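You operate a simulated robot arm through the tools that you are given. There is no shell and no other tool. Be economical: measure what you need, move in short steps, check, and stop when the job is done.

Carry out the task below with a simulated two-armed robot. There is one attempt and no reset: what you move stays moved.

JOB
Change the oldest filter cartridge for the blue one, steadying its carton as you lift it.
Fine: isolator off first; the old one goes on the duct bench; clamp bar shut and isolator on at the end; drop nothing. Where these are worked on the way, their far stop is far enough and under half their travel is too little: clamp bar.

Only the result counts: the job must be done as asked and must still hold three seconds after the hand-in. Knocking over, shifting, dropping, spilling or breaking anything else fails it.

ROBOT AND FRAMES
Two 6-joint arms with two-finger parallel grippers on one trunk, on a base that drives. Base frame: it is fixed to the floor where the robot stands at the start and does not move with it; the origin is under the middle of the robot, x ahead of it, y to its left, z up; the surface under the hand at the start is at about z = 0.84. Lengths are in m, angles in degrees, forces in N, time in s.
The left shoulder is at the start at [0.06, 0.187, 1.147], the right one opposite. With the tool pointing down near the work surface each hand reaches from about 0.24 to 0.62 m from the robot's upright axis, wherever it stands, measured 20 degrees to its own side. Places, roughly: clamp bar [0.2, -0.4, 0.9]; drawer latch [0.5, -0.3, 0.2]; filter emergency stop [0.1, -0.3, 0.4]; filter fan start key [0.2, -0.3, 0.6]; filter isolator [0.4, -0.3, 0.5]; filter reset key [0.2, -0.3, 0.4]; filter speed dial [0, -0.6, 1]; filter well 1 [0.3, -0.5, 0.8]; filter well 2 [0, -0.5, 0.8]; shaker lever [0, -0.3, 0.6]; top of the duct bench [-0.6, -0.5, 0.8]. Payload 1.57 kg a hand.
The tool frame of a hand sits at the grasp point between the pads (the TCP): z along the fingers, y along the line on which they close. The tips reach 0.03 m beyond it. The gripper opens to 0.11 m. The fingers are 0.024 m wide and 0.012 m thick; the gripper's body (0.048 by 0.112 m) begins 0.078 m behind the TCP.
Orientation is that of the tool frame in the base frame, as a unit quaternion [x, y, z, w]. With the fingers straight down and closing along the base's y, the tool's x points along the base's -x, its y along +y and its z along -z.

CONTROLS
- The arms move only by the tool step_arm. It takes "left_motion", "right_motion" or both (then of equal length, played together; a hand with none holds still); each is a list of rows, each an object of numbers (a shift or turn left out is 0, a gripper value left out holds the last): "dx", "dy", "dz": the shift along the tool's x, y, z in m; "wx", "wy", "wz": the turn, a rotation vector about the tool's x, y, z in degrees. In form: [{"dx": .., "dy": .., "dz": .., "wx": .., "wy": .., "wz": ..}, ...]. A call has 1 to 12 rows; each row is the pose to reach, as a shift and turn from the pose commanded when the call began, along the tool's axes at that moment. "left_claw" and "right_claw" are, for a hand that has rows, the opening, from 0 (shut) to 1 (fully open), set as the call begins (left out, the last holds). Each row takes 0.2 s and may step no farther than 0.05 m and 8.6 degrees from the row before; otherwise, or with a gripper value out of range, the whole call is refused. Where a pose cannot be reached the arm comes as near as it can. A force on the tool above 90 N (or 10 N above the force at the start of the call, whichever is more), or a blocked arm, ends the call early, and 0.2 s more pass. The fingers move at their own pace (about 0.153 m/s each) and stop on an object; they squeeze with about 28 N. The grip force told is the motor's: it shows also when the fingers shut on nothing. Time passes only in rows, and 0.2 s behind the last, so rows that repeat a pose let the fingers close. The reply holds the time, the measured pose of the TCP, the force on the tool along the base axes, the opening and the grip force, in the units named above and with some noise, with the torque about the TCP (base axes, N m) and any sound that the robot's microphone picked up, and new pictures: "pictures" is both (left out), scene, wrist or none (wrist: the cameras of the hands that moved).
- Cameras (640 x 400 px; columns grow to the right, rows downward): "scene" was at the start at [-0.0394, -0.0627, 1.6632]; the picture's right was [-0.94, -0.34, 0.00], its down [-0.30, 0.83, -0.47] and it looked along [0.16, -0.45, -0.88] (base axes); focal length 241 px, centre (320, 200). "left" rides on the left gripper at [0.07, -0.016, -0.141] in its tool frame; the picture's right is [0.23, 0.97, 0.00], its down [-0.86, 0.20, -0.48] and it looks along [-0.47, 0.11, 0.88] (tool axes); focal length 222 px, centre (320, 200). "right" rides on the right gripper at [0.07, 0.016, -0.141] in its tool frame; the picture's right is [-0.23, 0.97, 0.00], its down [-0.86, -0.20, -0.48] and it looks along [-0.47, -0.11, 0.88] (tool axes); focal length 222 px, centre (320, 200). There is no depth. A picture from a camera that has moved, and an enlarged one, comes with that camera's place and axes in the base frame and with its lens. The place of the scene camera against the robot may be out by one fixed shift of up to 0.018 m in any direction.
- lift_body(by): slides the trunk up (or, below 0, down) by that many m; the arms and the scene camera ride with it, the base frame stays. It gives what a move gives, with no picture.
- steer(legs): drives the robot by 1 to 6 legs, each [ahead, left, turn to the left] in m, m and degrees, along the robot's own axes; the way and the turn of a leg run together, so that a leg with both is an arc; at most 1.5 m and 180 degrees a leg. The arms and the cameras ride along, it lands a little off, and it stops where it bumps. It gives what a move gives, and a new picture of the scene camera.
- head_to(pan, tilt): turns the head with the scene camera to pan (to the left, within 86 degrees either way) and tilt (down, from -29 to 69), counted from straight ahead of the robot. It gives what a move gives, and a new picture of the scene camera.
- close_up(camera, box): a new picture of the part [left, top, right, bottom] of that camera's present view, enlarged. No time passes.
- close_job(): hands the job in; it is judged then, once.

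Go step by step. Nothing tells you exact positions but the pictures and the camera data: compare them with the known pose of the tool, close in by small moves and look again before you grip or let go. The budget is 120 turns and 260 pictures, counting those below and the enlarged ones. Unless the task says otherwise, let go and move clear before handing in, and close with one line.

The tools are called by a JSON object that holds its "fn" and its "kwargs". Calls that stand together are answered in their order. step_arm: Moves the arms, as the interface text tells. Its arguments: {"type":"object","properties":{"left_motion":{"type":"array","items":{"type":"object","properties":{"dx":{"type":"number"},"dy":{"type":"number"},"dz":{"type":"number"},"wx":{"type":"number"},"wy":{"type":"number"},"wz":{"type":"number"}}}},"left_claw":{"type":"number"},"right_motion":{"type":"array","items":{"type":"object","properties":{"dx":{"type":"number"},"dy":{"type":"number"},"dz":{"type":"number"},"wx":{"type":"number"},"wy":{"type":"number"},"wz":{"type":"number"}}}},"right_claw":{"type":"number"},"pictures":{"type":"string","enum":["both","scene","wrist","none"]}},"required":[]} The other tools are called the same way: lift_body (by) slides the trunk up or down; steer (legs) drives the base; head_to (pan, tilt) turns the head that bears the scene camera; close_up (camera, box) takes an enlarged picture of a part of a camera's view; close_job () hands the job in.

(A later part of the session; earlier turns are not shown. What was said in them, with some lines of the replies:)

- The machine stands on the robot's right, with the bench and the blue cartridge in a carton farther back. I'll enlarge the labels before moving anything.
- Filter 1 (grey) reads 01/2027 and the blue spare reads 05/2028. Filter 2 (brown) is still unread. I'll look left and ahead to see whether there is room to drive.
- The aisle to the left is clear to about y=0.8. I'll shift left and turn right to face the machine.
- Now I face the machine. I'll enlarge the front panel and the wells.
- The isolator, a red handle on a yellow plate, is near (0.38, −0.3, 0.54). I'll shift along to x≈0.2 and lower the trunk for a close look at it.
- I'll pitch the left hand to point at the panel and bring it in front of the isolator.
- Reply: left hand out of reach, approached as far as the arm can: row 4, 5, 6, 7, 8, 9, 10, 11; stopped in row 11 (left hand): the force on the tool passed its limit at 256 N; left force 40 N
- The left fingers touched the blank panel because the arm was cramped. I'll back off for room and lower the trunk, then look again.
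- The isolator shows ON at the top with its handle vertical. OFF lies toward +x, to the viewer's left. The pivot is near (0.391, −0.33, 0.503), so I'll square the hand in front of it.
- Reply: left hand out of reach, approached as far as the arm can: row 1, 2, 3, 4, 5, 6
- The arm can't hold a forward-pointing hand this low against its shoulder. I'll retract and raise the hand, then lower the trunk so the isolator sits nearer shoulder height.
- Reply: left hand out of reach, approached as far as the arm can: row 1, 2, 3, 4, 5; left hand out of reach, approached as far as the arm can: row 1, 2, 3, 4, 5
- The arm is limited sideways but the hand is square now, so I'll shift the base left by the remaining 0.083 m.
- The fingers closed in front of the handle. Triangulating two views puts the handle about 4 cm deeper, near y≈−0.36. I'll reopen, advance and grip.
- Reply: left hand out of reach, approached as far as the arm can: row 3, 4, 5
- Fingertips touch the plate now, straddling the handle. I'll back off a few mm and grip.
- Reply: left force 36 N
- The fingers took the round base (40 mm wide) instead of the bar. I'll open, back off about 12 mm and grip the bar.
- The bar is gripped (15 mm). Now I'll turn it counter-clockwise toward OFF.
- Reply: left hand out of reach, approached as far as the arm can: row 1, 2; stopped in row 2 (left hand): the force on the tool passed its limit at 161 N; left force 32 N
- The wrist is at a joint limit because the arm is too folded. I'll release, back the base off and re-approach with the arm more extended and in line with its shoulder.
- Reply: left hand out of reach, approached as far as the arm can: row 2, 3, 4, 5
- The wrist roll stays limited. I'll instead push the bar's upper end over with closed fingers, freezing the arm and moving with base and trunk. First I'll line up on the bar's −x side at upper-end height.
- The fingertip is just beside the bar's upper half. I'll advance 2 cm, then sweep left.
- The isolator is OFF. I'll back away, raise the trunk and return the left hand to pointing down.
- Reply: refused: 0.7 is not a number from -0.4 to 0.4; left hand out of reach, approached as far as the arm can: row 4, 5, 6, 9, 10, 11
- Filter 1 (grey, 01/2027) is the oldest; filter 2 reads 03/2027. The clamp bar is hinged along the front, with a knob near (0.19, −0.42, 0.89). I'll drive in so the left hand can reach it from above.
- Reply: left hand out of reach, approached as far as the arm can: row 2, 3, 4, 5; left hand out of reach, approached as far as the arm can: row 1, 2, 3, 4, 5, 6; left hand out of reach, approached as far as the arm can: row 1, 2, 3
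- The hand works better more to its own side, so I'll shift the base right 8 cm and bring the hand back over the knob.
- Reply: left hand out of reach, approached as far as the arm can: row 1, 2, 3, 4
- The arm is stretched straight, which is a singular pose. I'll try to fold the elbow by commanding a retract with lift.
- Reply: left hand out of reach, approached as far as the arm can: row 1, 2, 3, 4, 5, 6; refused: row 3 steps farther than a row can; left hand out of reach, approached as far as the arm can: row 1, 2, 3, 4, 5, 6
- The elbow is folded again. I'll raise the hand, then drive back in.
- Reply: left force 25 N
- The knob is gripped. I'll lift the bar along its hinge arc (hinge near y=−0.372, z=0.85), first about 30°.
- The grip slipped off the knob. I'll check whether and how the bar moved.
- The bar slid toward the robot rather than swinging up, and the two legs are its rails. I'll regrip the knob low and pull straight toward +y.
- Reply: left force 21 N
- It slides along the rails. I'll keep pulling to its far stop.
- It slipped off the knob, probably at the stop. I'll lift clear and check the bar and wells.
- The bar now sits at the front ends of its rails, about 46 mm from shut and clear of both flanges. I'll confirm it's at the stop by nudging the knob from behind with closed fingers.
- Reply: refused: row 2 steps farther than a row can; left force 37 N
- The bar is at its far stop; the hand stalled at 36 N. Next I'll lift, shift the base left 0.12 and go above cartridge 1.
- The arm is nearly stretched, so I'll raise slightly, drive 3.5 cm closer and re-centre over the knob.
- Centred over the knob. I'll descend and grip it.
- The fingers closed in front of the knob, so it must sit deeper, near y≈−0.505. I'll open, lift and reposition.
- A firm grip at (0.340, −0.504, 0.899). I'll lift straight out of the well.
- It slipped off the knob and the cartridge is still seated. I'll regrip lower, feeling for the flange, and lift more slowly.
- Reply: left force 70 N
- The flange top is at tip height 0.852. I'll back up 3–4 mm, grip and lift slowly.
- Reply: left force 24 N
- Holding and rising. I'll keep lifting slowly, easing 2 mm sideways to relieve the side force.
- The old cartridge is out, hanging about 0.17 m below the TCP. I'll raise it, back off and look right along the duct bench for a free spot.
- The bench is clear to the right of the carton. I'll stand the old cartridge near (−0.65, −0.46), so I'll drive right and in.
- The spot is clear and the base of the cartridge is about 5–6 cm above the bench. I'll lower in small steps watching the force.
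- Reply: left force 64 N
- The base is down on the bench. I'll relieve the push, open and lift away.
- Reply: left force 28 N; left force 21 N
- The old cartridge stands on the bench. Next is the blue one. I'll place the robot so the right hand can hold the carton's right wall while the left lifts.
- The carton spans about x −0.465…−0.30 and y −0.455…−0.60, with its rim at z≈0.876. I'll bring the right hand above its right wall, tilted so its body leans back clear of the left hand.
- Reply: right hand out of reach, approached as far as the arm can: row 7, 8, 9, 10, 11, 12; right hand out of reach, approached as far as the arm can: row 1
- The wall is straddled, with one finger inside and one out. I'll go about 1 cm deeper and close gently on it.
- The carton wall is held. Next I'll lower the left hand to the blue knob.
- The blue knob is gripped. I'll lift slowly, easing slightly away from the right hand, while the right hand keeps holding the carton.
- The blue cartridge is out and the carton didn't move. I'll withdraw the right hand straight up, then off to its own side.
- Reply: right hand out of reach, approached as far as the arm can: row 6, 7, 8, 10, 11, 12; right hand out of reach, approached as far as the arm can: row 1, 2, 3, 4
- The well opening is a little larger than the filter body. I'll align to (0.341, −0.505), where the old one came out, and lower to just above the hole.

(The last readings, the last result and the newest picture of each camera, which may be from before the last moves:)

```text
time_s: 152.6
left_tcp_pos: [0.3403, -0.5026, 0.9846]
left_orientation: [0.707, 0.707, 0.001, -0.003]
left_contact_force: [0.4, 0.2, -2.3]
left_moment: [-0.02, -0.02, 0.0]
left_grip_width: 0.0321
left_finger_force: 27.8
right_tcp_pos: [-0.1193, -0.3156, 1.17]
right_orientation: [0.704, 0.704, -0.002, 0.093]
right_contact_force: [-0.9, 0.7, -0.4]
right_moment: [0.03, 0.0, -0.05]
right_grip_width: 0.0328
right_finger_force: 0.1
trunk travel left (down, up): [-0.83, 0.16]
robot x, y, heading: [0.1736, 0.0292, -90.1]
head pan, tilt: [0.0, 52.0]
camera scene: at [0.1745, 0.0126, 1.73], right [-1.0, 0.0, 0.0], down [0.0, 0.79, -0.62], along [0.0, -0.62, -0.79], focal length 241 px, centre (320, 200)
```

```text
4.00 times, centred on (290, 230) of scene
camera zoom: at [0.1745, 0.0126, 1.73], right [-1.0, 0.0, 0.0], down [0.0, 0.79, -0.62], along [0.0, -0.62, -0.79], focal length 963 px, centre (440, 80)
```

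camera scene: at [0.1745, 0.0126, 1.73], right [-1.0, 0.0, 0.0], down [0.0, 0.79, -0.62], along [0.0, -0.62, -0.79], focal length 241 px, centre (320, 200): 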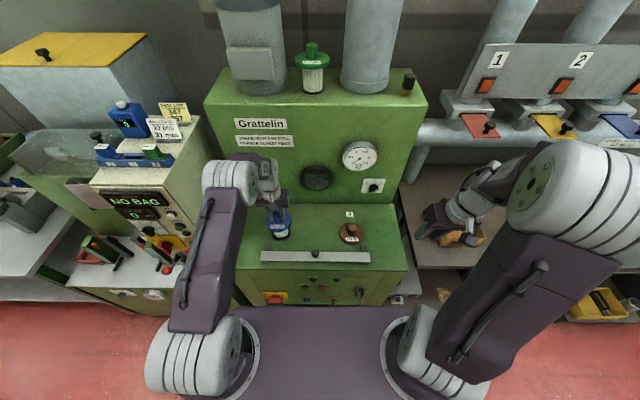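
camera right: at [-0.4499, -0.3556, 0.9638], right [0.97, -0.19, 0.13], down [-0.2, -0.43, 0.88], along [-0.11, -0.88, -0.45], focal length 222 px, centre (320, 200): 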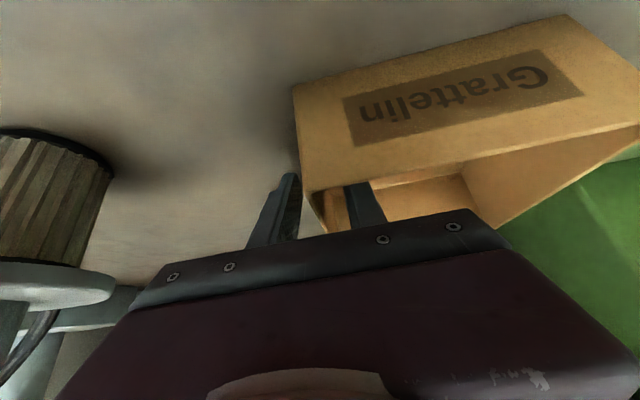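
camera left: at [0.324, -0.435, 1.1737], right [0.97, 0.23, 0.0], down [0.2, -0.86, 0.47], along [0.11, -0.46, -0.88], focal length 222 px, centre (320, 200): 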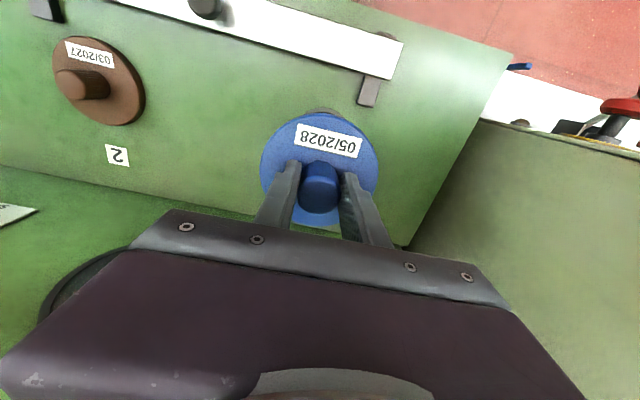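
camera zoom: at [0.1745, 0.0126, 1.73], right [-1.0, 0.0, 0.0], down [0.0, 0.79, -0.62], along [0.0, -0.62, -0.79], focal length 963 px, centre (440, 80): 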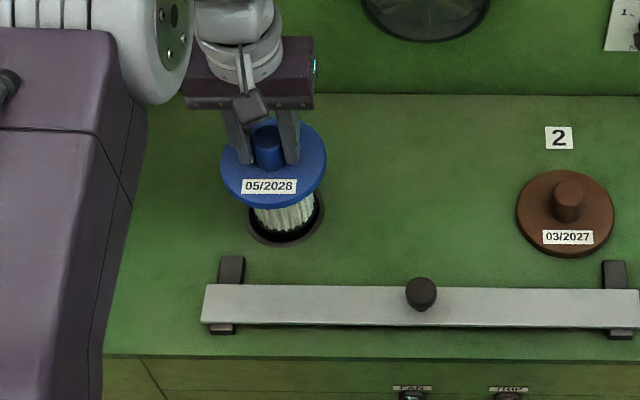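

It's entering the well cleanly with no side force. I'll continue down.

{"fn": "step_arm", "kwargs": {"left_motion": [{"dz": 0.014}, {"dz": 0.028}, {"dz": 0.042}, {"dz": 0.056}, {"dz": 0.07}, {"dz": 0.08}], "pictures": "none"}}

{"fn": "step_arm", "kwargs": {"left_motion": [{"dz": 0.005}, {"dz": 0.01}, {"dz": 0.015}], "pictures": "scene"}}

{"fn": "close_up", "kwargs": {"camera": "scene", "box": [230, 180, 350, 280]}}

```text
time_s: 154.0
left_tcp_pos: [0.343, -0.5025, 0.9048]
left_orientation: [0.707, 0.707, 0.002, -0.002]
left_contact_force: [2.9, -5.1, -1.0]
left_moment: [-0.45, -0.25, 0.0]
left_grip_width: 0.0321
left_finger_force: 28.1
right_tcp_pos: [-0.1194, -0.3154, 1.1696]
right_orientation: [0.704, 0.704, -0.003, 0.094]
right_contact_force: [-0.4, 0.0, 0.6]
right_moment: [0.0, 0.0, 0.03]
right_grip_width: 0.0332
right_finger_force: 0.1
trunk travel left (down, up): [-0.83, 0.16]
robot x, y, heading: [0.1767, 0.0309, -89.9]
head pan, tilt: [0.0, 52.0]
```

```text
time_s: 154.8
left_tcp_pos: [0.3409, -0.5027, 0.8894]
left_orientation: [0.707, 0.708, 0.001, -0.002]
left_contact_force: [4.5, -5.3, -2.3]
left_moment: [-0.53, -0.41, -0.02]
left_grip_width: 0.0321
left_finger_force: 27.8
right_tcp_pos: [-0.119, -0.3166, 1.1697]
right_orientation: [0.704, 0.704, -0.003, 0.093]
right_contact_force: [0.4, -0.3, 0.4]
right_moment: [0.0, 0.0, 0.01]
right_grip_width: 0.0329
right_finger_force: 0.1
trunk travel left (down, up): [-0.83, 0.16]
robot x, y, heading: [0.1797, 0.0289, -89.7]
head pan, tilt: [0.0, 52.0]
camera scene: at [0.1753, 0.0117, 1.73], right [-1.0, 0.0, 0.0], down [0.0, 0.79, -0.61], along [0.0, -0.61, -0.79], focal length 241 px, centre (320, 200)
```

scene: 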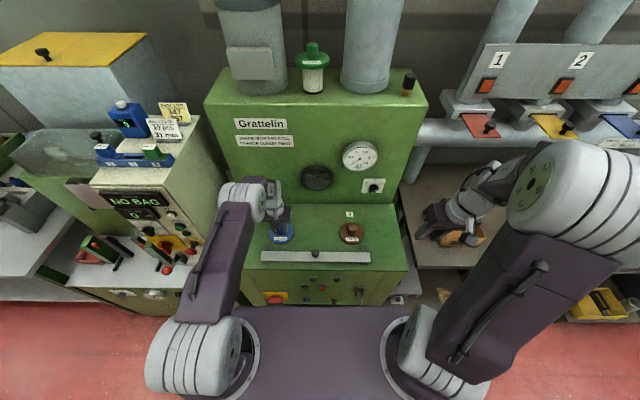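

```text
4.00 times, centred on (290, 230) of scene
camera zoom: at [0.1753, 0.0117, 1.73], right [-1.0, 0.0, 0.0], down [0.0, 0.79, -0.61], along [0.0, -0.61, -0.79], focal length 963 px, centre (440, 80)
```

zoom: 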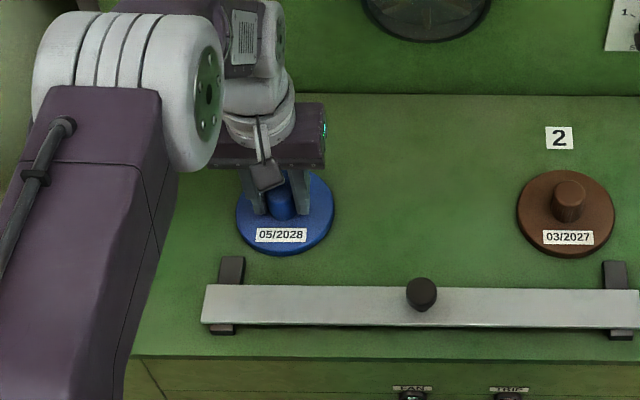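

{"fn": "step_arm", "kwargs": {"left_motion": [{"dz": 0.003}, {"dz": 0.006}, {"dz": 0.009}], "pictures": "none"}}

```text
time_s: 155.6
left_tcp_pos: [0.342, -0.5006, 0.885]
left_orientation: [0.707, 0.708, -0.001, 0.0]
left_contact_force: [12.2, -5.7, 34.5]
left_moment: [0.23, -0.99, 0.06]
left_grip_width: 0.0321
left_finger_force: 28.1
right_tcp_pos: [-0.1184, -0.3118, 1.172]
right_orientation: [0.702, 0.706, -0.003, 0.094]
right_contact_force: [1.1, 0.2, 0.7]
right_moment: [-0.02, 0.0, -0.01]
right_grip_width: 0.0332
right_finger_force: 0.0
trunk travel left (down, up): [-0.83, 0.16]
robot x, y, heading: [0.1763, 0.0305, -90.1]
head pan, tilt: [0.0, 52.0]
```

Seated: it resists at 34 N down, at TCP 0.885. I'll release and lift clear.

{"fn": "step_arm", "kwargs": {"left_motion": [{"dz": -0.004}, {"dz": -0.004}, {"dz": -0.004}], "left_claw": 0.55, "pictures": "none"}}

{"fn": "step_arm", "kwargs": {"left_motion": [{"dz": -0.02}, {"dz": -0.06}, {"dz": -0.1}, {"dz": -0.13}]}}

{"fn": "close_up", "kwargs": {"camera": "left", "box": [200, 40, 440, 220]}}

```text
time_s: 156.4
left_tcp_pos: [0.3406, -0.5024, 0.8852]
left_orientation: [0.708, 0.706, 0.001, -0.002]
left_contact_force: [0.7, 0.6, 0.7]
left_moment: [0.0, 0.01, -0.05]
left_grip_width: 0.0605
left_finger_force: 0.1
right_tcp_pos: [-0.1204, -0.314, 1.169]
right_orientation: [0.703, 0.705, -0.002, 0.094]
right_contact_force: [-0.3, 0.5, 0.0]
right_moment: [0.02, 0.02, 0.01]
right_grip_width: 0.0332
right_finger_force: 0.1
trunk travel left (down, up): [-0.83, 0.16]
robot x, y, heading: [0.1753, 0.0313, -90.0]
head pan, tilt: [0.0, 52.0]
```

```text
time_s: 157.4
left_tcp_pos: [0.3404, -0.5035, 1.0136]
left_orientation: [0.707, 0.707, 0.001, -0.003]
left_contact_force: [-0.8, -0.4, 0.1]
left_moment: [0.0, 0.01, 0.0]
left_grip_width: 0.0603
left_finger_force: 0.0
right_tcp_pos: [-0.12, -0.3133, 1.1694]
right_orientation: [0.703, 0.705, -0.003, 0.093]
right_contact_force: [-0.3, 0.7, 0.3]
right_moment: [-0.02, -0.01, 0.0]
right_grip_width: 0.0331
right_finger_force: 0.0
trunk travel left (down, up): [-0.83, 0.16]
robot x, y, heading: [0.1741, 0.0305, -89.9]
head pan, tilt: [0.0, 52.0]
camera scene: at [0.1741, 0.0144, 1.73], right [-1.0, 0.0, 0.0], down [0.0, 0.79, -0.62], along [0.0, -0.62, -0.79], focal length 241 px, centre (320, 200)
camera left: at [0.3256, -0.4344, 1.1558], right [0.97, 0.23, 0.0], down [0.2, -0.86, 0.47], along [0.11, -0.46, -0.88], focal length 222 px, centre (320, 200)
```

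scene: 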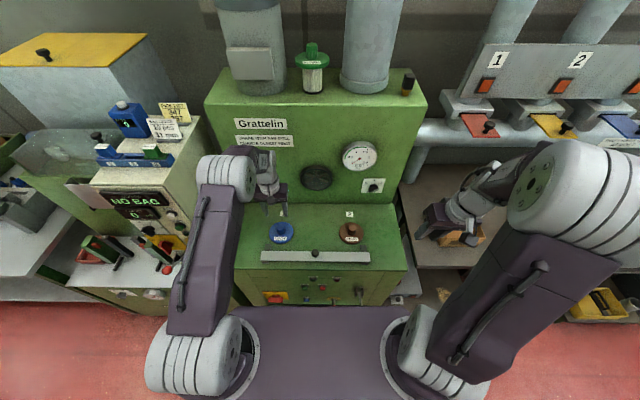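
left: 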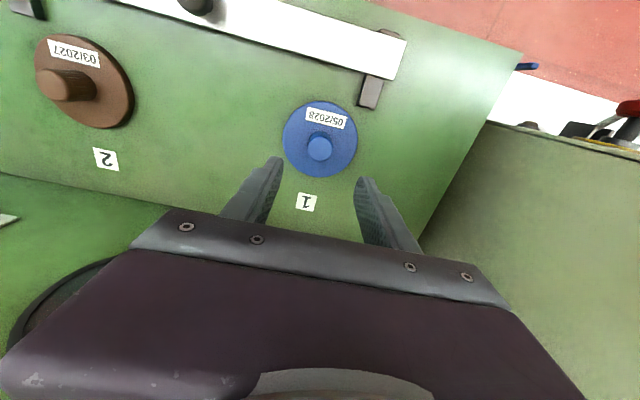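

```text
2.22 times, centred on (320, 130) of left
camera zoom: at [0.3256, -0.4344, 1.1558], right [0.97, 0.23, 0.0], down [0.2, -0.86, 0.47], along [0.11, -0.46, -0.88], focal length 494 px, centre (320, 356)
```

zoom: 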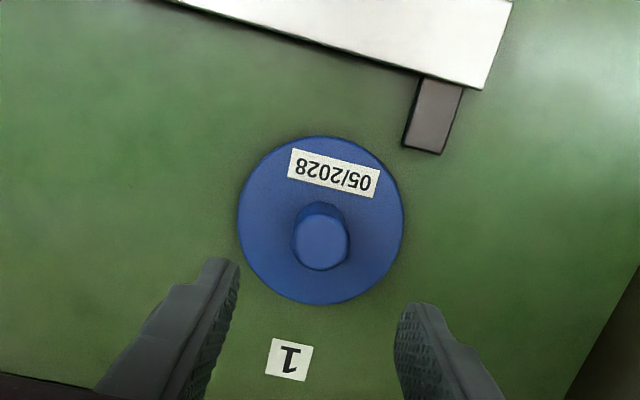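

The blue cartridge is in well 1. To shut the bar, I'll put closed fingers in front of its knob and push it back.

{"fn": "step_arm", "kwargs": {"left_motion": [{"dx": 0.03, "dy": -0.03}, {"dx": 0.06, "dy": -0.06}, {"dx": 0.09, "dy": -0.09}, {"dx": 0.12, "dy": -0.12}, {"dx": 0.145, "dy": -0.145}, {"dx": 0.16, "dy": -0.146, "dz": 0.03}, {"dx": 0.16, "dy": -0.146, "dz": 0.07}, {"dx": 0.16, "dy": -0.146, "dz": 0.11}], "left_claw": 0.0, "pictures": "wrist"}}

```text
time_s: 159.2
left_tcp_pos: [0.1949, -0.3467, 0.9066]
left_orientation: [0.707, 0.707, 0.001, -0.001]
left_contact_force: [0.4, -0.1, -0.6]
left_moment: [0.0, 0.02, 0.0]
left_grip_width: 0.0002
left_finger_force: 21.4
right_tcp_pos: [-0.1198, -0.3159, 1.1695]
right_orientation: [0.704, 0.704, -0.002, 0.093]
right_contact_force: [-0.5, 0.1, 0.5]
right_moment: [0.02, -0.01, 0.03]
right_grip_width: 0.033
right_finger_force: 0.0
trunk travel left (down, up): [-0.83, 0.16]
robot x, y, heading: [0.1779, 0.0311, -90.0]
head pan, tilt: [0.0, 52.0]
camera left: at [0.1799, -0.2777, 1.0474], right [0.97, 0.23, 0.0], down [0.2, -0.86, 0.47], along [0.11, -0.46, -0.88], focal length 222 px, centre (320, 200)
```

left: 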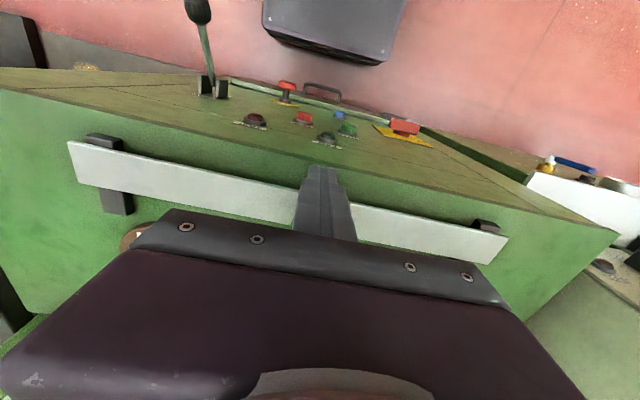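

{"fn": "step_arm", "kwargs": {"left_motion": [{"dz": 0.004, "dx": -0.01}, {"dz": 0.004, "dx": -0.02}, {"dz": 0.004, "dx": -0.03}, {"dz": 0.004, "dx": -0.04}, {"dz": 0.004, "dx": -0.05}, {"dz": 0.004, "dx": -0.06}, {"dz": 0.004, "dx": -0.067}], "pictures": "both"}}

{"fn": "close_up", "kwargs": {"camera": "scene", "box": [220, 190, 400, 300]}}

```text
time_s: 160.8
left_tcp_pos: [0.193, -0.4082, 0.9025]
left_orientation: [0.707, 0.707, 0.001, -0.002]
left_contact_force: [0.7, 1.1, 0.6]
left_moment: [0.03, -0.01, -0.01]
left_grip_width: 0.0
left_finger_force: 21.6
right_tcp_pos: [-0.1193, -0.316, 1.1684]
right_orientation: [0.704, 0.704, -0.003, 0.093]
right_contact_force: [0.0, 0.2, 0.0]
right_moment: [0.01, 0.0, 0.01]
right_grip_width: 0.0328
right_finger_force: 0.1
trunk travel left (down, up): [-0.83, 0.16]
robot x, y, heading: [0.1727, 0.0304, -89.9]
head pan, tilt: [0.0, 52.0]
camera scene: at [0.1742, 0.0138, 1.73], right [-1.0, 0.0, 0.0], down [0.0, 0.79, -0.62], along [0.0, -0.62, -0.79], focal length 241 px, centre (320, 200)
camera left: at [0.179, -0.34, 1.0433], right [0.97, 0.23, 0.0], down [0.2, -0.86, 0.47], along [0.11, -0.46, -0.88], focal length 222 px, centre (320, 200)
```

scene: 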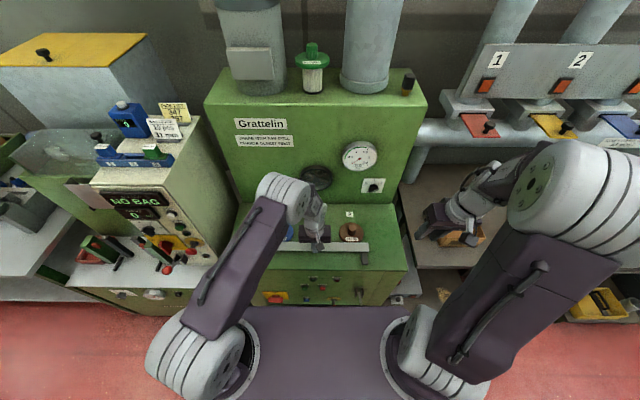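
left: 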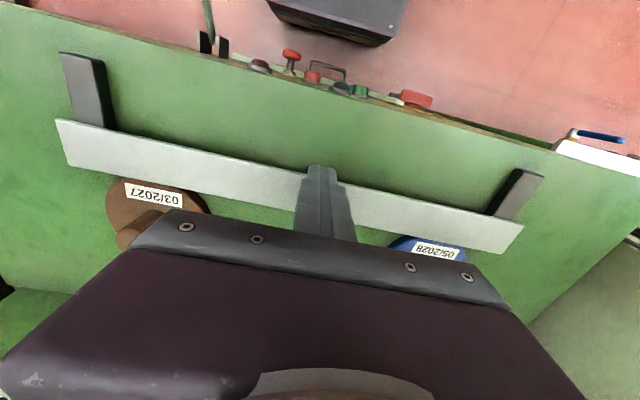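

```text
3.56 times, centred on (310, 245) of scene
camera zoom: at [0.1742, 0.0138, 1.73], right [-1.0, 0.0, 0.0], down [0.0, 0.79, -0.62], along [0.0, -0.62, -0.79], focal length 856 px, centre (356, 40)
```

zoom: 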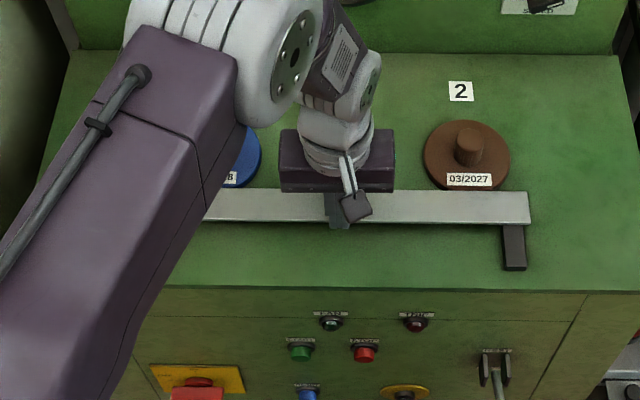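

The bar is nearly shut. I'll push on until it stops.

{"fn": "step_arm", "kwargs": {"left_motion": [{"dx": -0.005}, {"dx": -0.01}, {"dx": -0.015}], "pictures": "wrist"}}

```text
time_s: 161.6
left_tcp_pos: [0.1941, -0.4164, 0.9011]
left_orientation: [0.707, 0.707, 0.006, -0.003]
left_contact_force: [-8.1, 28.6, -5.2]
left_moment: [0.68, 0.14, -0.08]
left_grip_width: 0.0
left_finger_force: 21.4
right_tcp_pos: [-0.1199, -0.3099, 1.1699]
right_orientation: [0.703, 0.705, -0.003, 0.095]
right_contact_force: [0.2, 0.1, 0.2]
right_moment: [-0.02, 0.0, 0.0]
right_grip_width: 0.0329
right_finger_force: 0.1
trunk travel left (down, up): [-0.83, 0.16]
robot x, y, heading: [0.176, 0.0304, -90.0]
head pan, tilt: [0.0, 52.0]
camera left: at [0.179, -0.3485, 1.0434], right [0.97, 0.23, 0.01], down [0.2, -0.86, 0.47], along [0.11, -0.46, -0.88], focal length 222 px, centre (320, 200)
```

left: 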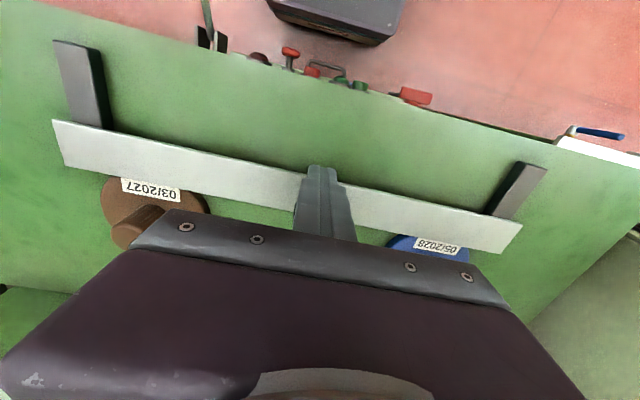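

The bar is shut (stalled at 28.6 N with the knob back at y≈−0.443). I'll lift clear, back away and set up to switch the isolator ON.

{"fn": "step_arm", "kwargs": {"left_motion": [{"dx": 0.02}, {"dx": 0.04}, {"dx": 0.04, "dz": -0.04}, {"dx": 0.04, "dz": -0.08}, {"dx": 0.04, "dz": -0.12}, {"dx": 0.04, "dz": -0.16}, {"dx": 0.04, "dz": -0.2}, {"dx": 0.03, "dy": 0.03, "dz": -0.22}, {"dx": 0.02, "dy": 0.065, "dz": -0.24}, {"dx": 0.02, "dy": 0.1, "dz": -0.25}, {"dx": 0.02, "dy": 0.13, "dz": -0.25}], "pictures": "scene"}}

{"fn": "close_up", "kwargs": {"camera": "scene", "box": [220, 190, 400, 300]}}

```text
time_s: 164.0
left_tcp_pos: [0.3247, -0.403, 1.1521]
left_orientation: [0.707, 0.707, 0.001, -0.001]
left_contact_force: [1.1, 0.7, -0.8]
left_moment: [0.0, 0.01, 0.0]
left_grip_width: 0.0002
left_finger_force: 21.1
right_tcp_pos: [-0.1189, -0.315, 1.1689]
right_orientation: [0.703, 0.705, -0.003, 0.094]
right_contact_force: [-0.4, -0.4, -0.1]
right_moment: [0.01, 0.03, -0.01]
right_grip_width: 0.033
right_finger_force: 0.0
trunk travel left (down, up): [-0.83, 0.16]
robot x, y, heading: [0.1749, 0.0287, -89.8]
head pan, tilt: [0.0, 52.0]
camera scene: at [0.1754, 0.0135, 1.73], right [-1.0, 0.0, 0.0], down [0.0, 0.79, -0.62], along [0.0, -0.62, -0.79], focal length 241 px, centre (320, 200)
```

scene: 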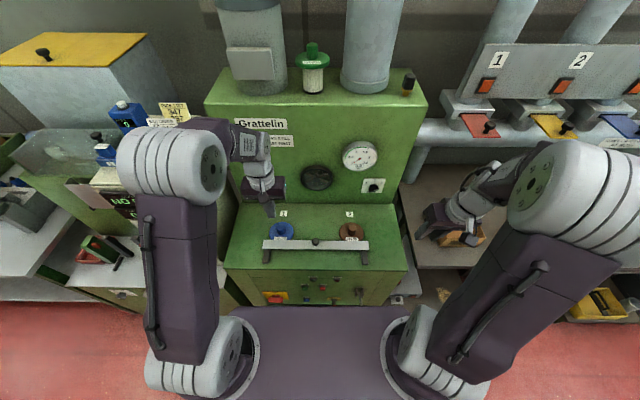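

```text
3.56 times, centred on (310, 245) of scene
camera zoom: at [0.1754, 0.0135, 1.73], right [-1.0, 0.0, 0.0], down [0.0, 0.79, -0.62], along [0.0, -0.62, -0.79], focal length 856 px, centre (356, 40)
```

zoom: 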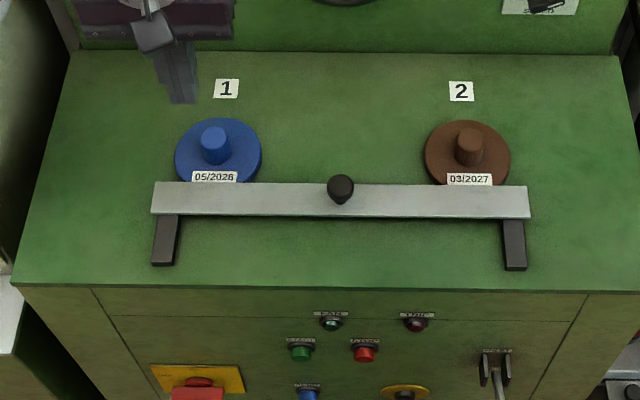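

The bar is shut over both flanges, just as at the start. I'll back away and lower the trunk.

{"fn": "steer", "kwargs": {"legs": [[-0.47, 0.0, 0]]}}

{"fn": "lift_body", "kwargs": {"by": -0.4}}

{"fn": "lift_body", "kwargs": {"by": -0.34}}

{"fn": "step_arm", "kwargs": {"left_motion": [{"dx": -0.02, "dz": -0.01, "wy": -8}, {"dx": -0.04, "dz": -0.02, "wy": -16}, {"dx": -0.06, "dz": -0.035, "wy": -24}, {"dx": -0.08, "dz": -0.05, "wy": -32}, {"dx": -0.1, "dz": -0.065, "wy": -40}, {"dx": -0.12, "dz": -0.08, "wy": -48}, {"dx": -0.14, "dz": -0.1, "wy": -56}, {"dx": -0.16, "dz": -0.11, "wy": -64}, {"dx": -0.18, "dz": -0.12, "wy": -72}, {"dx": -0.19, "dz": -0.12, "wy": -80}, {"dx": -0.2, "dz": -0.12, "wy": -88}]}}

```text
time_s: 166.8
left_tcp_pos: [0.3214, 0.0651, 1.1526]
left_orientation: [0.711, 0.703, 0.002, -0.002]
left_contact_force: [0.0, -0.5, -0.6]
left_moment: [0.0, 0.02, -0.02]
left_grip_width: 0.0
left_finger_force: 21.4
right_tcp_pos: [-0.121, 0.1584, 1.1683]
right_orientation: [0.708, 0.701, -0.004, 0.092]
right_contact_force: [0.1, -0.2, 0.2]
right_moment: [0.02, -0.01, 0.0]
right_grip_width: 0.033
right_finger_force: 0.0
trunk travel left (down, up): [-0.83, 0.16]
robot x, y, heading: [0.1745, 0.5016, -90.4]
head pan, tilt: [0.0, 52.0]
camera scene: at [0.176, 0.4824, 1.73], right [-1.0, 0.01, 0.0], down [0.01, 0.79, -0.61], along [-0.01, -0.61, -0.79], focal length 241 px, centre (320, 200)
```

scene: 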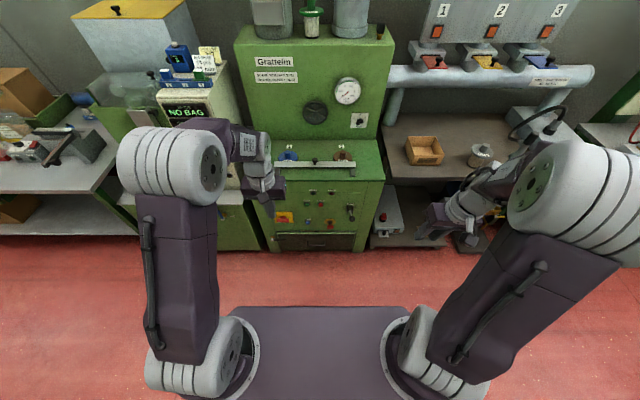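

```text
time_s: 170.7
left_tcp_pos: [0.3208, 0.0657, 0.753]
left_orientation: [0.711, 0.703, 0.001, -0.002]
left_contact_force: [-0.1, 0.0, -0.9]
left_moment: [-0.02, 0.03, 0.01]
left_grip_width: 0.0002
left_finger_force: 21.7
right_tcp_pos: [-0.1213, 0.1597, 0.7696]
right_orientation: [0.708, 0.7, -0.004, 0.093]
right_contact_force: [0.0, 0.0, 0.1]
right_moment: [0.01, 0.01, 0.01]
right_grip_width: 0.0328
right_finger_force: 0.0
trunk travel left (down, up): [-0.43, 0.56]
robot x, y, heading: [0.1827, 0.4997, -90.6]
head pan, tilt: [0.0, 52.0]
```

```text
time_s: 174.0
left_tcp_pos: [0.3214, 0.0652, 0.4126]
left_orientation: [0.712, 0.702, 0.001, -0.002]
left_contact_force: [0.1, 0.5, 1.0]
left_moment: [0.01, 0.01, 0.0]
left_grip_width: 0.0
left_finger_force: 21.2
right_tcp_pos: [-0.1225, 0.1593, 0.4298]
right_orientation: [0.707, 0.701, -0.004, 0.094]
right_contact_force: [0.1, 0.0, -0.7]
right_moment: [-0.01, 0.0, 0.0]
right_grip_width: 0.0329
right_finger_force: 0.1
trunk travel left (down, up): [-0.09, 0.9]
robot x, y, heading: [0.1788, 0.5044, -90.6]
head pan, tilt: [0.0, 52.0]
```

```text
time_s: 176.4
left_tcp_pos: [0.2859, -0.137, 0.5408]
left_orientation: [0.51, 0.51, -0.484, 0.495]
left_contact_force: [-0.8, -0.7, -0.4]
left_moment: [0.04, 0.01, 0.02]
left_grip_width: 0.0002
left_finger_force: 21.6
left hand out of reach, approached as far as the arm can: row 6, 7, 9, 10, 11
right_tcp_pos: [-0.1222, 0.1592, 0.4287]
right_orientation: [0.708, 0.7, -0.003, 0.094]
right_contact_force: [0.7, 0.2, 0.4]
right_moment: [0.01, 0.0, 0.02]
right_grip_width: 0.0332
right_finger_force: 0.0
trunk travel left (down, up): [-0.09, 0.9]
robot x, y, heading: [0.1791, 0.503, -90.6]
head pan, tilt: [0.0, 52.0]
camera scene: at [0.1761, 0.4845, 0.99], right [-1.0, 0.01, 0.0], down [0.01, 0.79, -0.62], along [-0.01, -0.62, -0.79], focal length 241 px, centre (320, 200)
camera left: at [0.2696, 0.0069, 0.477], right [0.98, 0.02, -0.22], down [0.19, 0.44, 0.88], along [0.11, -0.9, 0.43], focal length 222 px, centre (320, 200)
```

scene: 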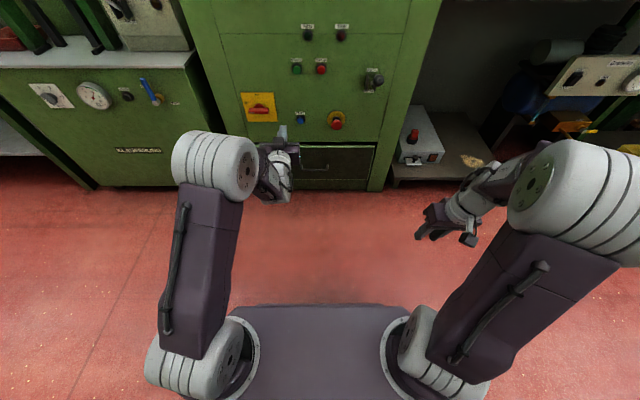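
left: 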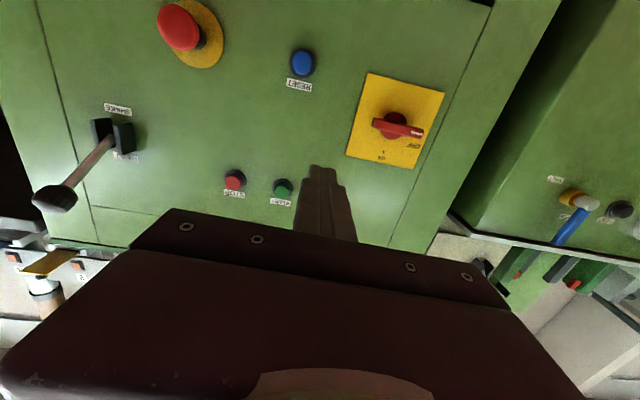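

The hand points at the panel again and the isolator shows OFF. I'll line the closed fingers up under the marked (+x) end of the bar using base and trunk.

{"fn": "steer", "kwargs": {"legs": [[0.0, 0.135, 0]]}}

{"fn": "lift_body", "kwargs": {"by": -0.067}}

{"fn": "steer", "kwargs": {"legs": [[0.135, 0.0, 0]]}}

{"fn": "close_up", "kwargs": {"camera": "left", "box": [160, 0, 480, 200]}}

{"fn": "close_up", "kwargs": {"camera": "scene", "box": [230, 60, 350, 180]}}

```text
time_s: 177.7
left_tcp_pos: [0.4241, -0.137, 0.5415]
left_orientation: [0.51, 0.512, -0.482, 0.495]
left_contact_force: [0.4, -0.9, -0.2]
left_moment: [0.01, 0.0, 0.0]
left_grip_width: 0.0
left_finger_force: 21.4
right_tcp_pos: [0.0156, 0.1573, 0.4298]
right_orientation: [0.707, 0.701, -0.003, 0.094]
right_contact_force: [0.0, 0.0, 0.6]
right_moment: [-0.02, 0.03, -0.04]
right_grip_width: 0.0332
right_finger_force: 0.0
trunk travel left (down, up): [-0.09, 0.9]
robot x, y, heading: [0.3084, 0.5024, -90.4]
head pan, tilt: [0.0, 52.0]
camera scene: at [0.3115, 0.4832, 0.99], right [-1.0, 0.01, 0.0], down [0.01, 0.79, -0.62], along [0.0, -0.62, -0.79], focal length 241 px, centre (320, 200)
```

scene: 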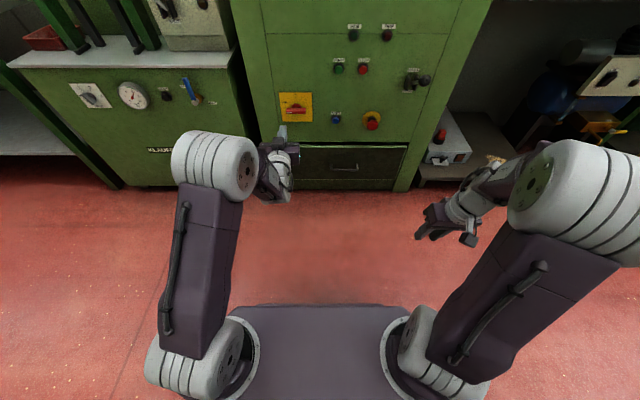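

```text
time_s: 178.8
left_tcp_pos: [0.4234, -0.1367, 0.4741]
left_orientation: [0.51, 0.512, -0.482, 0.495]
left_contact_force: [0.4, 0.4, -0.2]
left_moment: [0.0, 0.03, 0.0]
left_grip_width: 0.0002
left_finger_force: 21.1
right_tcp_pos: [0.0136, 0.158, 0.3618]
right_orientation: [0.706, 0.702, -0.002, 0.094]
right_contact_force: [-0.7, 0.0, 0.1]
right_moment: [0.01, 0.0, 0.03]
right_grip_width: 0.033
right_finger_force: 0.0
trunk travel left (down, up): [-0.023, 0.967]
robot x, y, heading: [0.3138, 0.4984, -90.3]
head pan, tilt: [0.0, 52.0]
```

```text
time_s: 180.1
left_tcp_pos: [0.4205, -0.272, 0.4738]
left_orientation: [0.51, 0.511, -0.483, 0.495]
left_contact_force: [-0.4, 0.1, -0.3]
left_moment: [0.03, 0.0, 0.0]
left_grip_width: 0.0
left_finger_force: 21.2
right_tcp_pos: [0.0131, 0.0237, 0.3629]
right_orientation: [0.707, 0.7, -0.003, 0.094]
right_contact_force: [-0.2, 0.3, -0.5]
right_moment: [-0.02, -0.02, -0.01]
right_grip_width: 0.0331
right_finger_force: 0.1
trunk travel left (down, up): [-0.023, 0.967]
robot x, y, heading: [0.3106, 0.3662, -90.3]
head pan, tilt: [0.0, 52.0]
camera scene: at [0.3103, 0.3481, 0.923], right [-1.0, 0.01, 0.0], down [0.01, 0.79, -0.62], along [-0.01, -0.62, -0.79], focal length 241 px, centre (320, 200)
```

scene: 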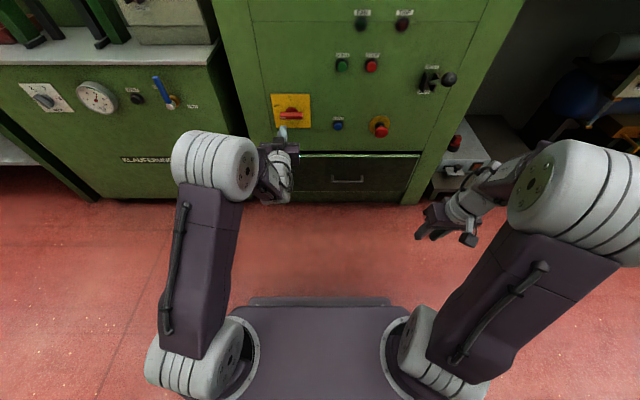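

```text
2.00 times, centred on (320, 100) of left
camera zoom: at [0.4046, -0.1292, 0.4101], right [0.98, 0.02, -0.22], down [0.18, 0.44, 0.88], along [0.11, -0.9, 0.43], focal length 444 px, centre (320, 400)
```

zoom: 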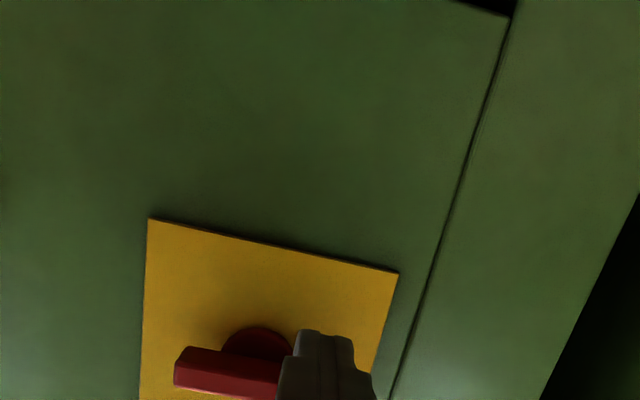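

```text
3.33 times, centred on (290, 120) of scene
camera zoom: at [0.3103, 0.3481, 0.923], right [-1.0, 0.01, 0.0], down [0.01, 0.79, -0.62], along [-0.01, -0.62, -0.79], focal length 802 px, centre (420, 467)
```

zoom: 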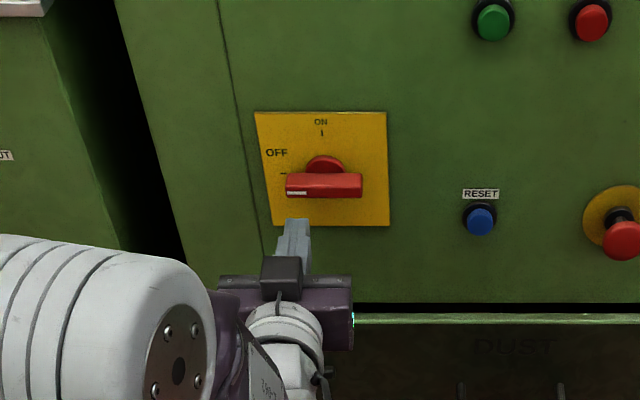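

Finger is under the marked end. I'll advance 3 cm and raise the trunk to swing the bar up to ON.

{"fn": "steer", "kwargs": {"legs": [[0.031, 0.0, 0]]}}

{"fn": "lift_body", "kwargs": {"by": 0.055}}

{"fn": "close_up", "kwargs": {"camera": "left", "box": [160, 0, 480, 200]}}

{"fn": "close_up", "kwargs": {"camera": "scene", "box": [230, 60, 350, 180]}}

```text
time_s: 180.9
left_tcp_pos: [0.4204, -0.305, 0.4742]
left_orientation: [0.511, 0.511, -0.483, 0.494]
left_contact_force: [-0.2, 0.4, 0.3]
left_moment: [0.04, -0.01, 0.0]
left_grip_width: 0.0
left_finger_force: 21.3
right_tcp_pos: [0.0124, -0.0087, 0.3621]
right_orientation: [0.708, 0.7, -0.004, 0.093]
right_contact_force: [0.2, -0.2, -0.4]
right_moment: [-0.01, 0.0, 0.04]
right_grip_width: 0.0333
right_finger_force: 0.1
trunk travel left (down, up): [-0.023, 0.967]
robot x, y, heading: [0.3094, 0.3356, -90.7]
head pan, tilt: [0.0, 52.0]
camera scene: at [0.3099, 0.3168, 0.923], right [-1.0, 0.01, 0.0], down [0.01, 0.79, -0.62], along [-0.01, -0.62, -0.79], focal length 241 px, centre (320, 200)
```

scene: 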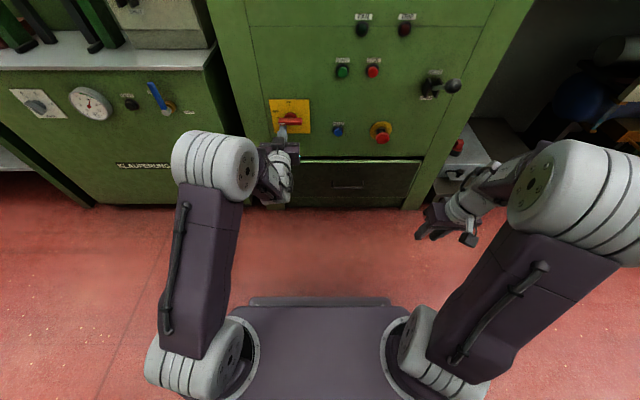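

```text
time_s: 181.9
left_tcp_pos: [0.4203, -0.3035, 0.5284]
left_orientation: [0.511, 0.511, -0.483, 0.495]
left_contact_force: [0.8, 0.2, 0.5]
left_moment: [0.0, 0.0, -0.02]
left_grip_width: 0.0002
left_finger_force: 21.5
right_tcp_pos: [0.0123, -0.0068, 0.4171]
right_orientation: [0.708, 0.701, -0.004, 0.093]
right_contact_force: [-0.4, -0.3, 0.6]
right_moment: [-0.02, -0.03, 0.01]
right_grip_width: 0.0328
right_finger_force: 0.1
trunk travel left (down, up): [-0.078, 0.912]
robot x, y, heading: [0.3105, 0.3313, -90.6]
head pan, tilt: [0.0, 52.0]
```

```text
2.00 times, centred on (320, 100) of left
camera zoom: at [0.4036, -0.1607, 0.465], right [0.98, 0.02, -0.22], down [0.18, 0.44, 0.88], along [0.11, -0.9, 0.43], focal length 444 px, centre (320, 400)
```

zoom: 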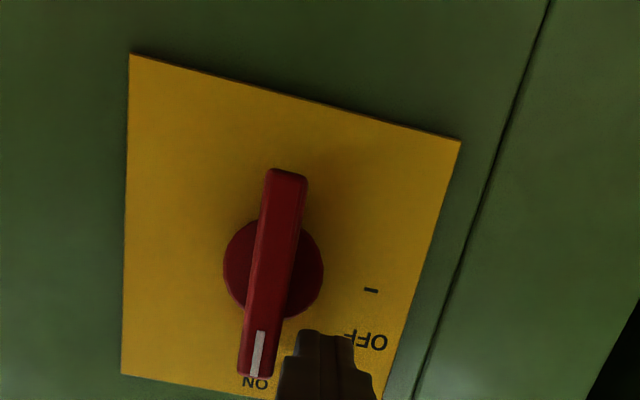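

```text
3.33 times, centred on (290, 120) of scene
camera zoom: at [0.3099, 0.3166, 0.978], right [-1.0, 0.01, 0.0], down [0.01, 0.79, -0.62], along [-0.01, -0.62, -0.79], focal length 802 px, centre (420, 467)
```

zoom: 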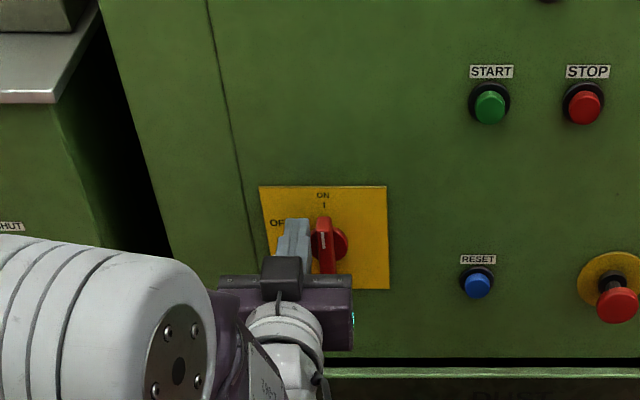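

The isolator is ON. I'll back straight off and take a last overall look.

{"fn": "steer", "kwargs": {"legs": [[-0.17, 0.0, 0]]}}

{"fn": "lift_body", "kwargs": {"by": 0.4}}

{"fn": "head_to", "kwargs": {"pan": -15, "tilt": 32}}

{"fn": "close_up", "kwargs": {"camera": "scene", "box": [180, 100, 420, 280]}}

{"fn": "close_up", "kwargs": {"camera": "scene", "box": [380, 100, 620, 280]}}

```text
time_s: 183.3
left_tcp_pos: [0.4232, -0.1315, 0.5284]
left_orientation: [0.51, 0.511, -0.483, 0.495]
left_contact_force: [0.3, -1.0, -0.2]
left_moment: [0.03, -0.01, 0.0]
left_grip_width: 0.0001
left_finger_force: 21.7
right_tcp_pos: [0.0135, 0.1628, 0.4179]
right_orientation: [0.707, 0.701, -0.003, 0.093]
right_contact_force: [0.8, -0.8, -0.1]
right_moment: [-0.02, 0.01, -0.02]
right_grip_width: 0.033
right_finger_force: 0.0
trunk travel left (down, up): [-0.078, 0.912]
robot x, y, heading: [0.3097, 0.508, -90.5]
head pan, tilt: [0.0, 52.0]
camera scene: at [0.3117, 0.4888, 0.978], right [-1.0, 0.01, 0.0], down [0.01, 0.79, -0.62], along [-0.01, -0.62, -0.79], focal length 241 px, centre (320, 200)
```

scene: 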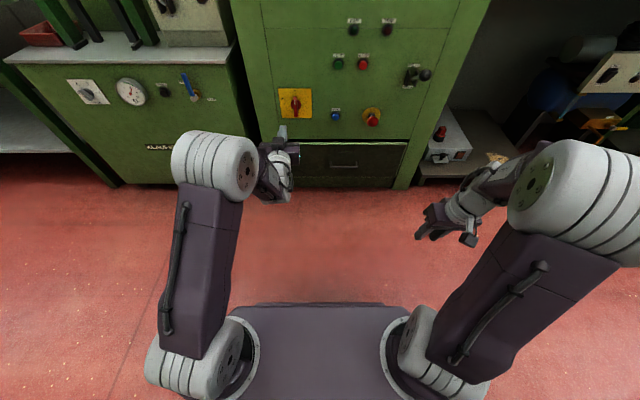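

```text
time_s: 187.2
left_tcp_pos: [0.4218, -0.1323, 0.9285]
left_orientation: [0.51, 0.511, -0.483, 0.495]
left_contact_force: [-0.1, 0.9, -0.2]
left_moment: [-0.03, -0.02, 0.0]
left_grip_width: 0.0
left_finger_force: 21.6
right_tcp_pos: [0.013, 0.1628, 0.8177]
right_orientation: [0.707, 0.702, -0.002, 0.092]
right_contact_force: [-0.5, -0.6, -0.4]
right_moment: [0.01, 0.0, 0.0]
right_grip_width: 0.033
right_finger_force: 0.0
trunk travel left (down, up): [-0.478, 0.512]
robot x, y, heading: [0.313, 0.5066, -90.7]
head pan, tilt: [0.0, 52.0]
```

```text
time_s: 188.0
left_tcp_pos: [0.4216, -0.1308, 0.9286]
left_orientation: [0.511, 0.51, -0.484, 0.494]
left_contact_force: [1.1, 0.6, -0.5]
left_moment: [0.0, -0.01, 0.02]
left_grip_width: 0.0002
left_finger_force: 21.3
right_tcp_pos: [0.0143, 0.1639, 0.818]
right_orientation: [0.708, 0.7, -0.003, 0.093]
right_contact_force: [-0.7, -0.8, 0.1]
right_moment: [0.01, 0.03, -0.01]
right_grip_width: 0.033
right_finger_force: 0.1
trunk travel left (down, up): [-0.478, 0.512]
robot x, y, heading: [0.3154, 0.505, -90.6]
head pan, tilt: [-15.0, 32.0]
camera scene: at [0.2885, 0.4776, 1.407], right [-0.96, 0.27, 0.0], down [0.14, 0.51, -0.85], along [-0.23, -0.82, -0.53], focal length 241 px, centre (320, 200)
```

scene: 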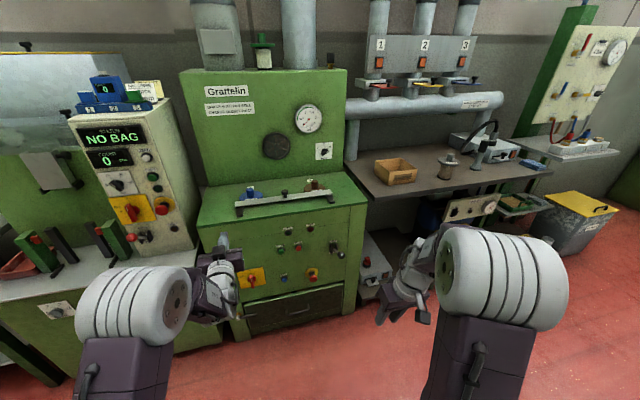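

```text
2.22 times, centred on (300, 190) of scene
camera zoom: at [0.2885, 0.4776, 1.407], right [-0.96, 0.27, 0.0], down [0.14, 0.51, -0.85], along [-0.23, -0.82, -0.53], focal length 535 px, centre (364, 222)
```

zoom: 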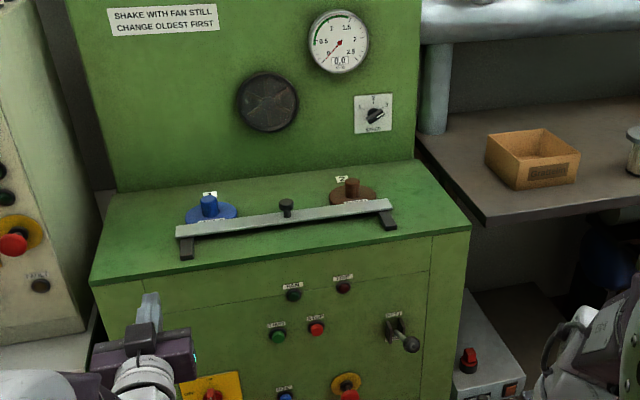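

```text
2.22 times, centred on (500, 190) of scene
camera zoom: at [0.2885, 0.4776, 1.407], right [-0.96, 0.27, 0.0], down [0.14, 0.51, -0.85], along [-0.23, -0.82, -0.53], focal length 535 px, centre (-80, 222)
```

zoom: 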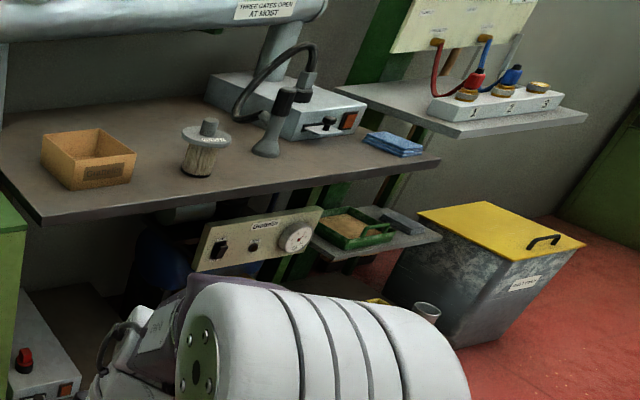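

The final view shows the blue cartridge seated in well 1 with the clamp bar shut and the isolator on. The old cartridge stands on the duct bench, the carton is in place, and both hands are clear, so I'm handing in.

{"fn": "close_job", "kwargs": {}}

```text
The job is handed in.
```

The job is handed in: the oldest cartridge (01/2027, from well 1) is standing on the duct bench, and the blue one (05/2028) is in its place. The right hand held the carton as I lifted the blue one. The isolator went off first; at the end the clamp bar was shut and the isolator back on. Nothing was dropped, though early on the left fingers hit a blank part of the machine's front panel hard, at about 256 N, with no mark visible afterwards.
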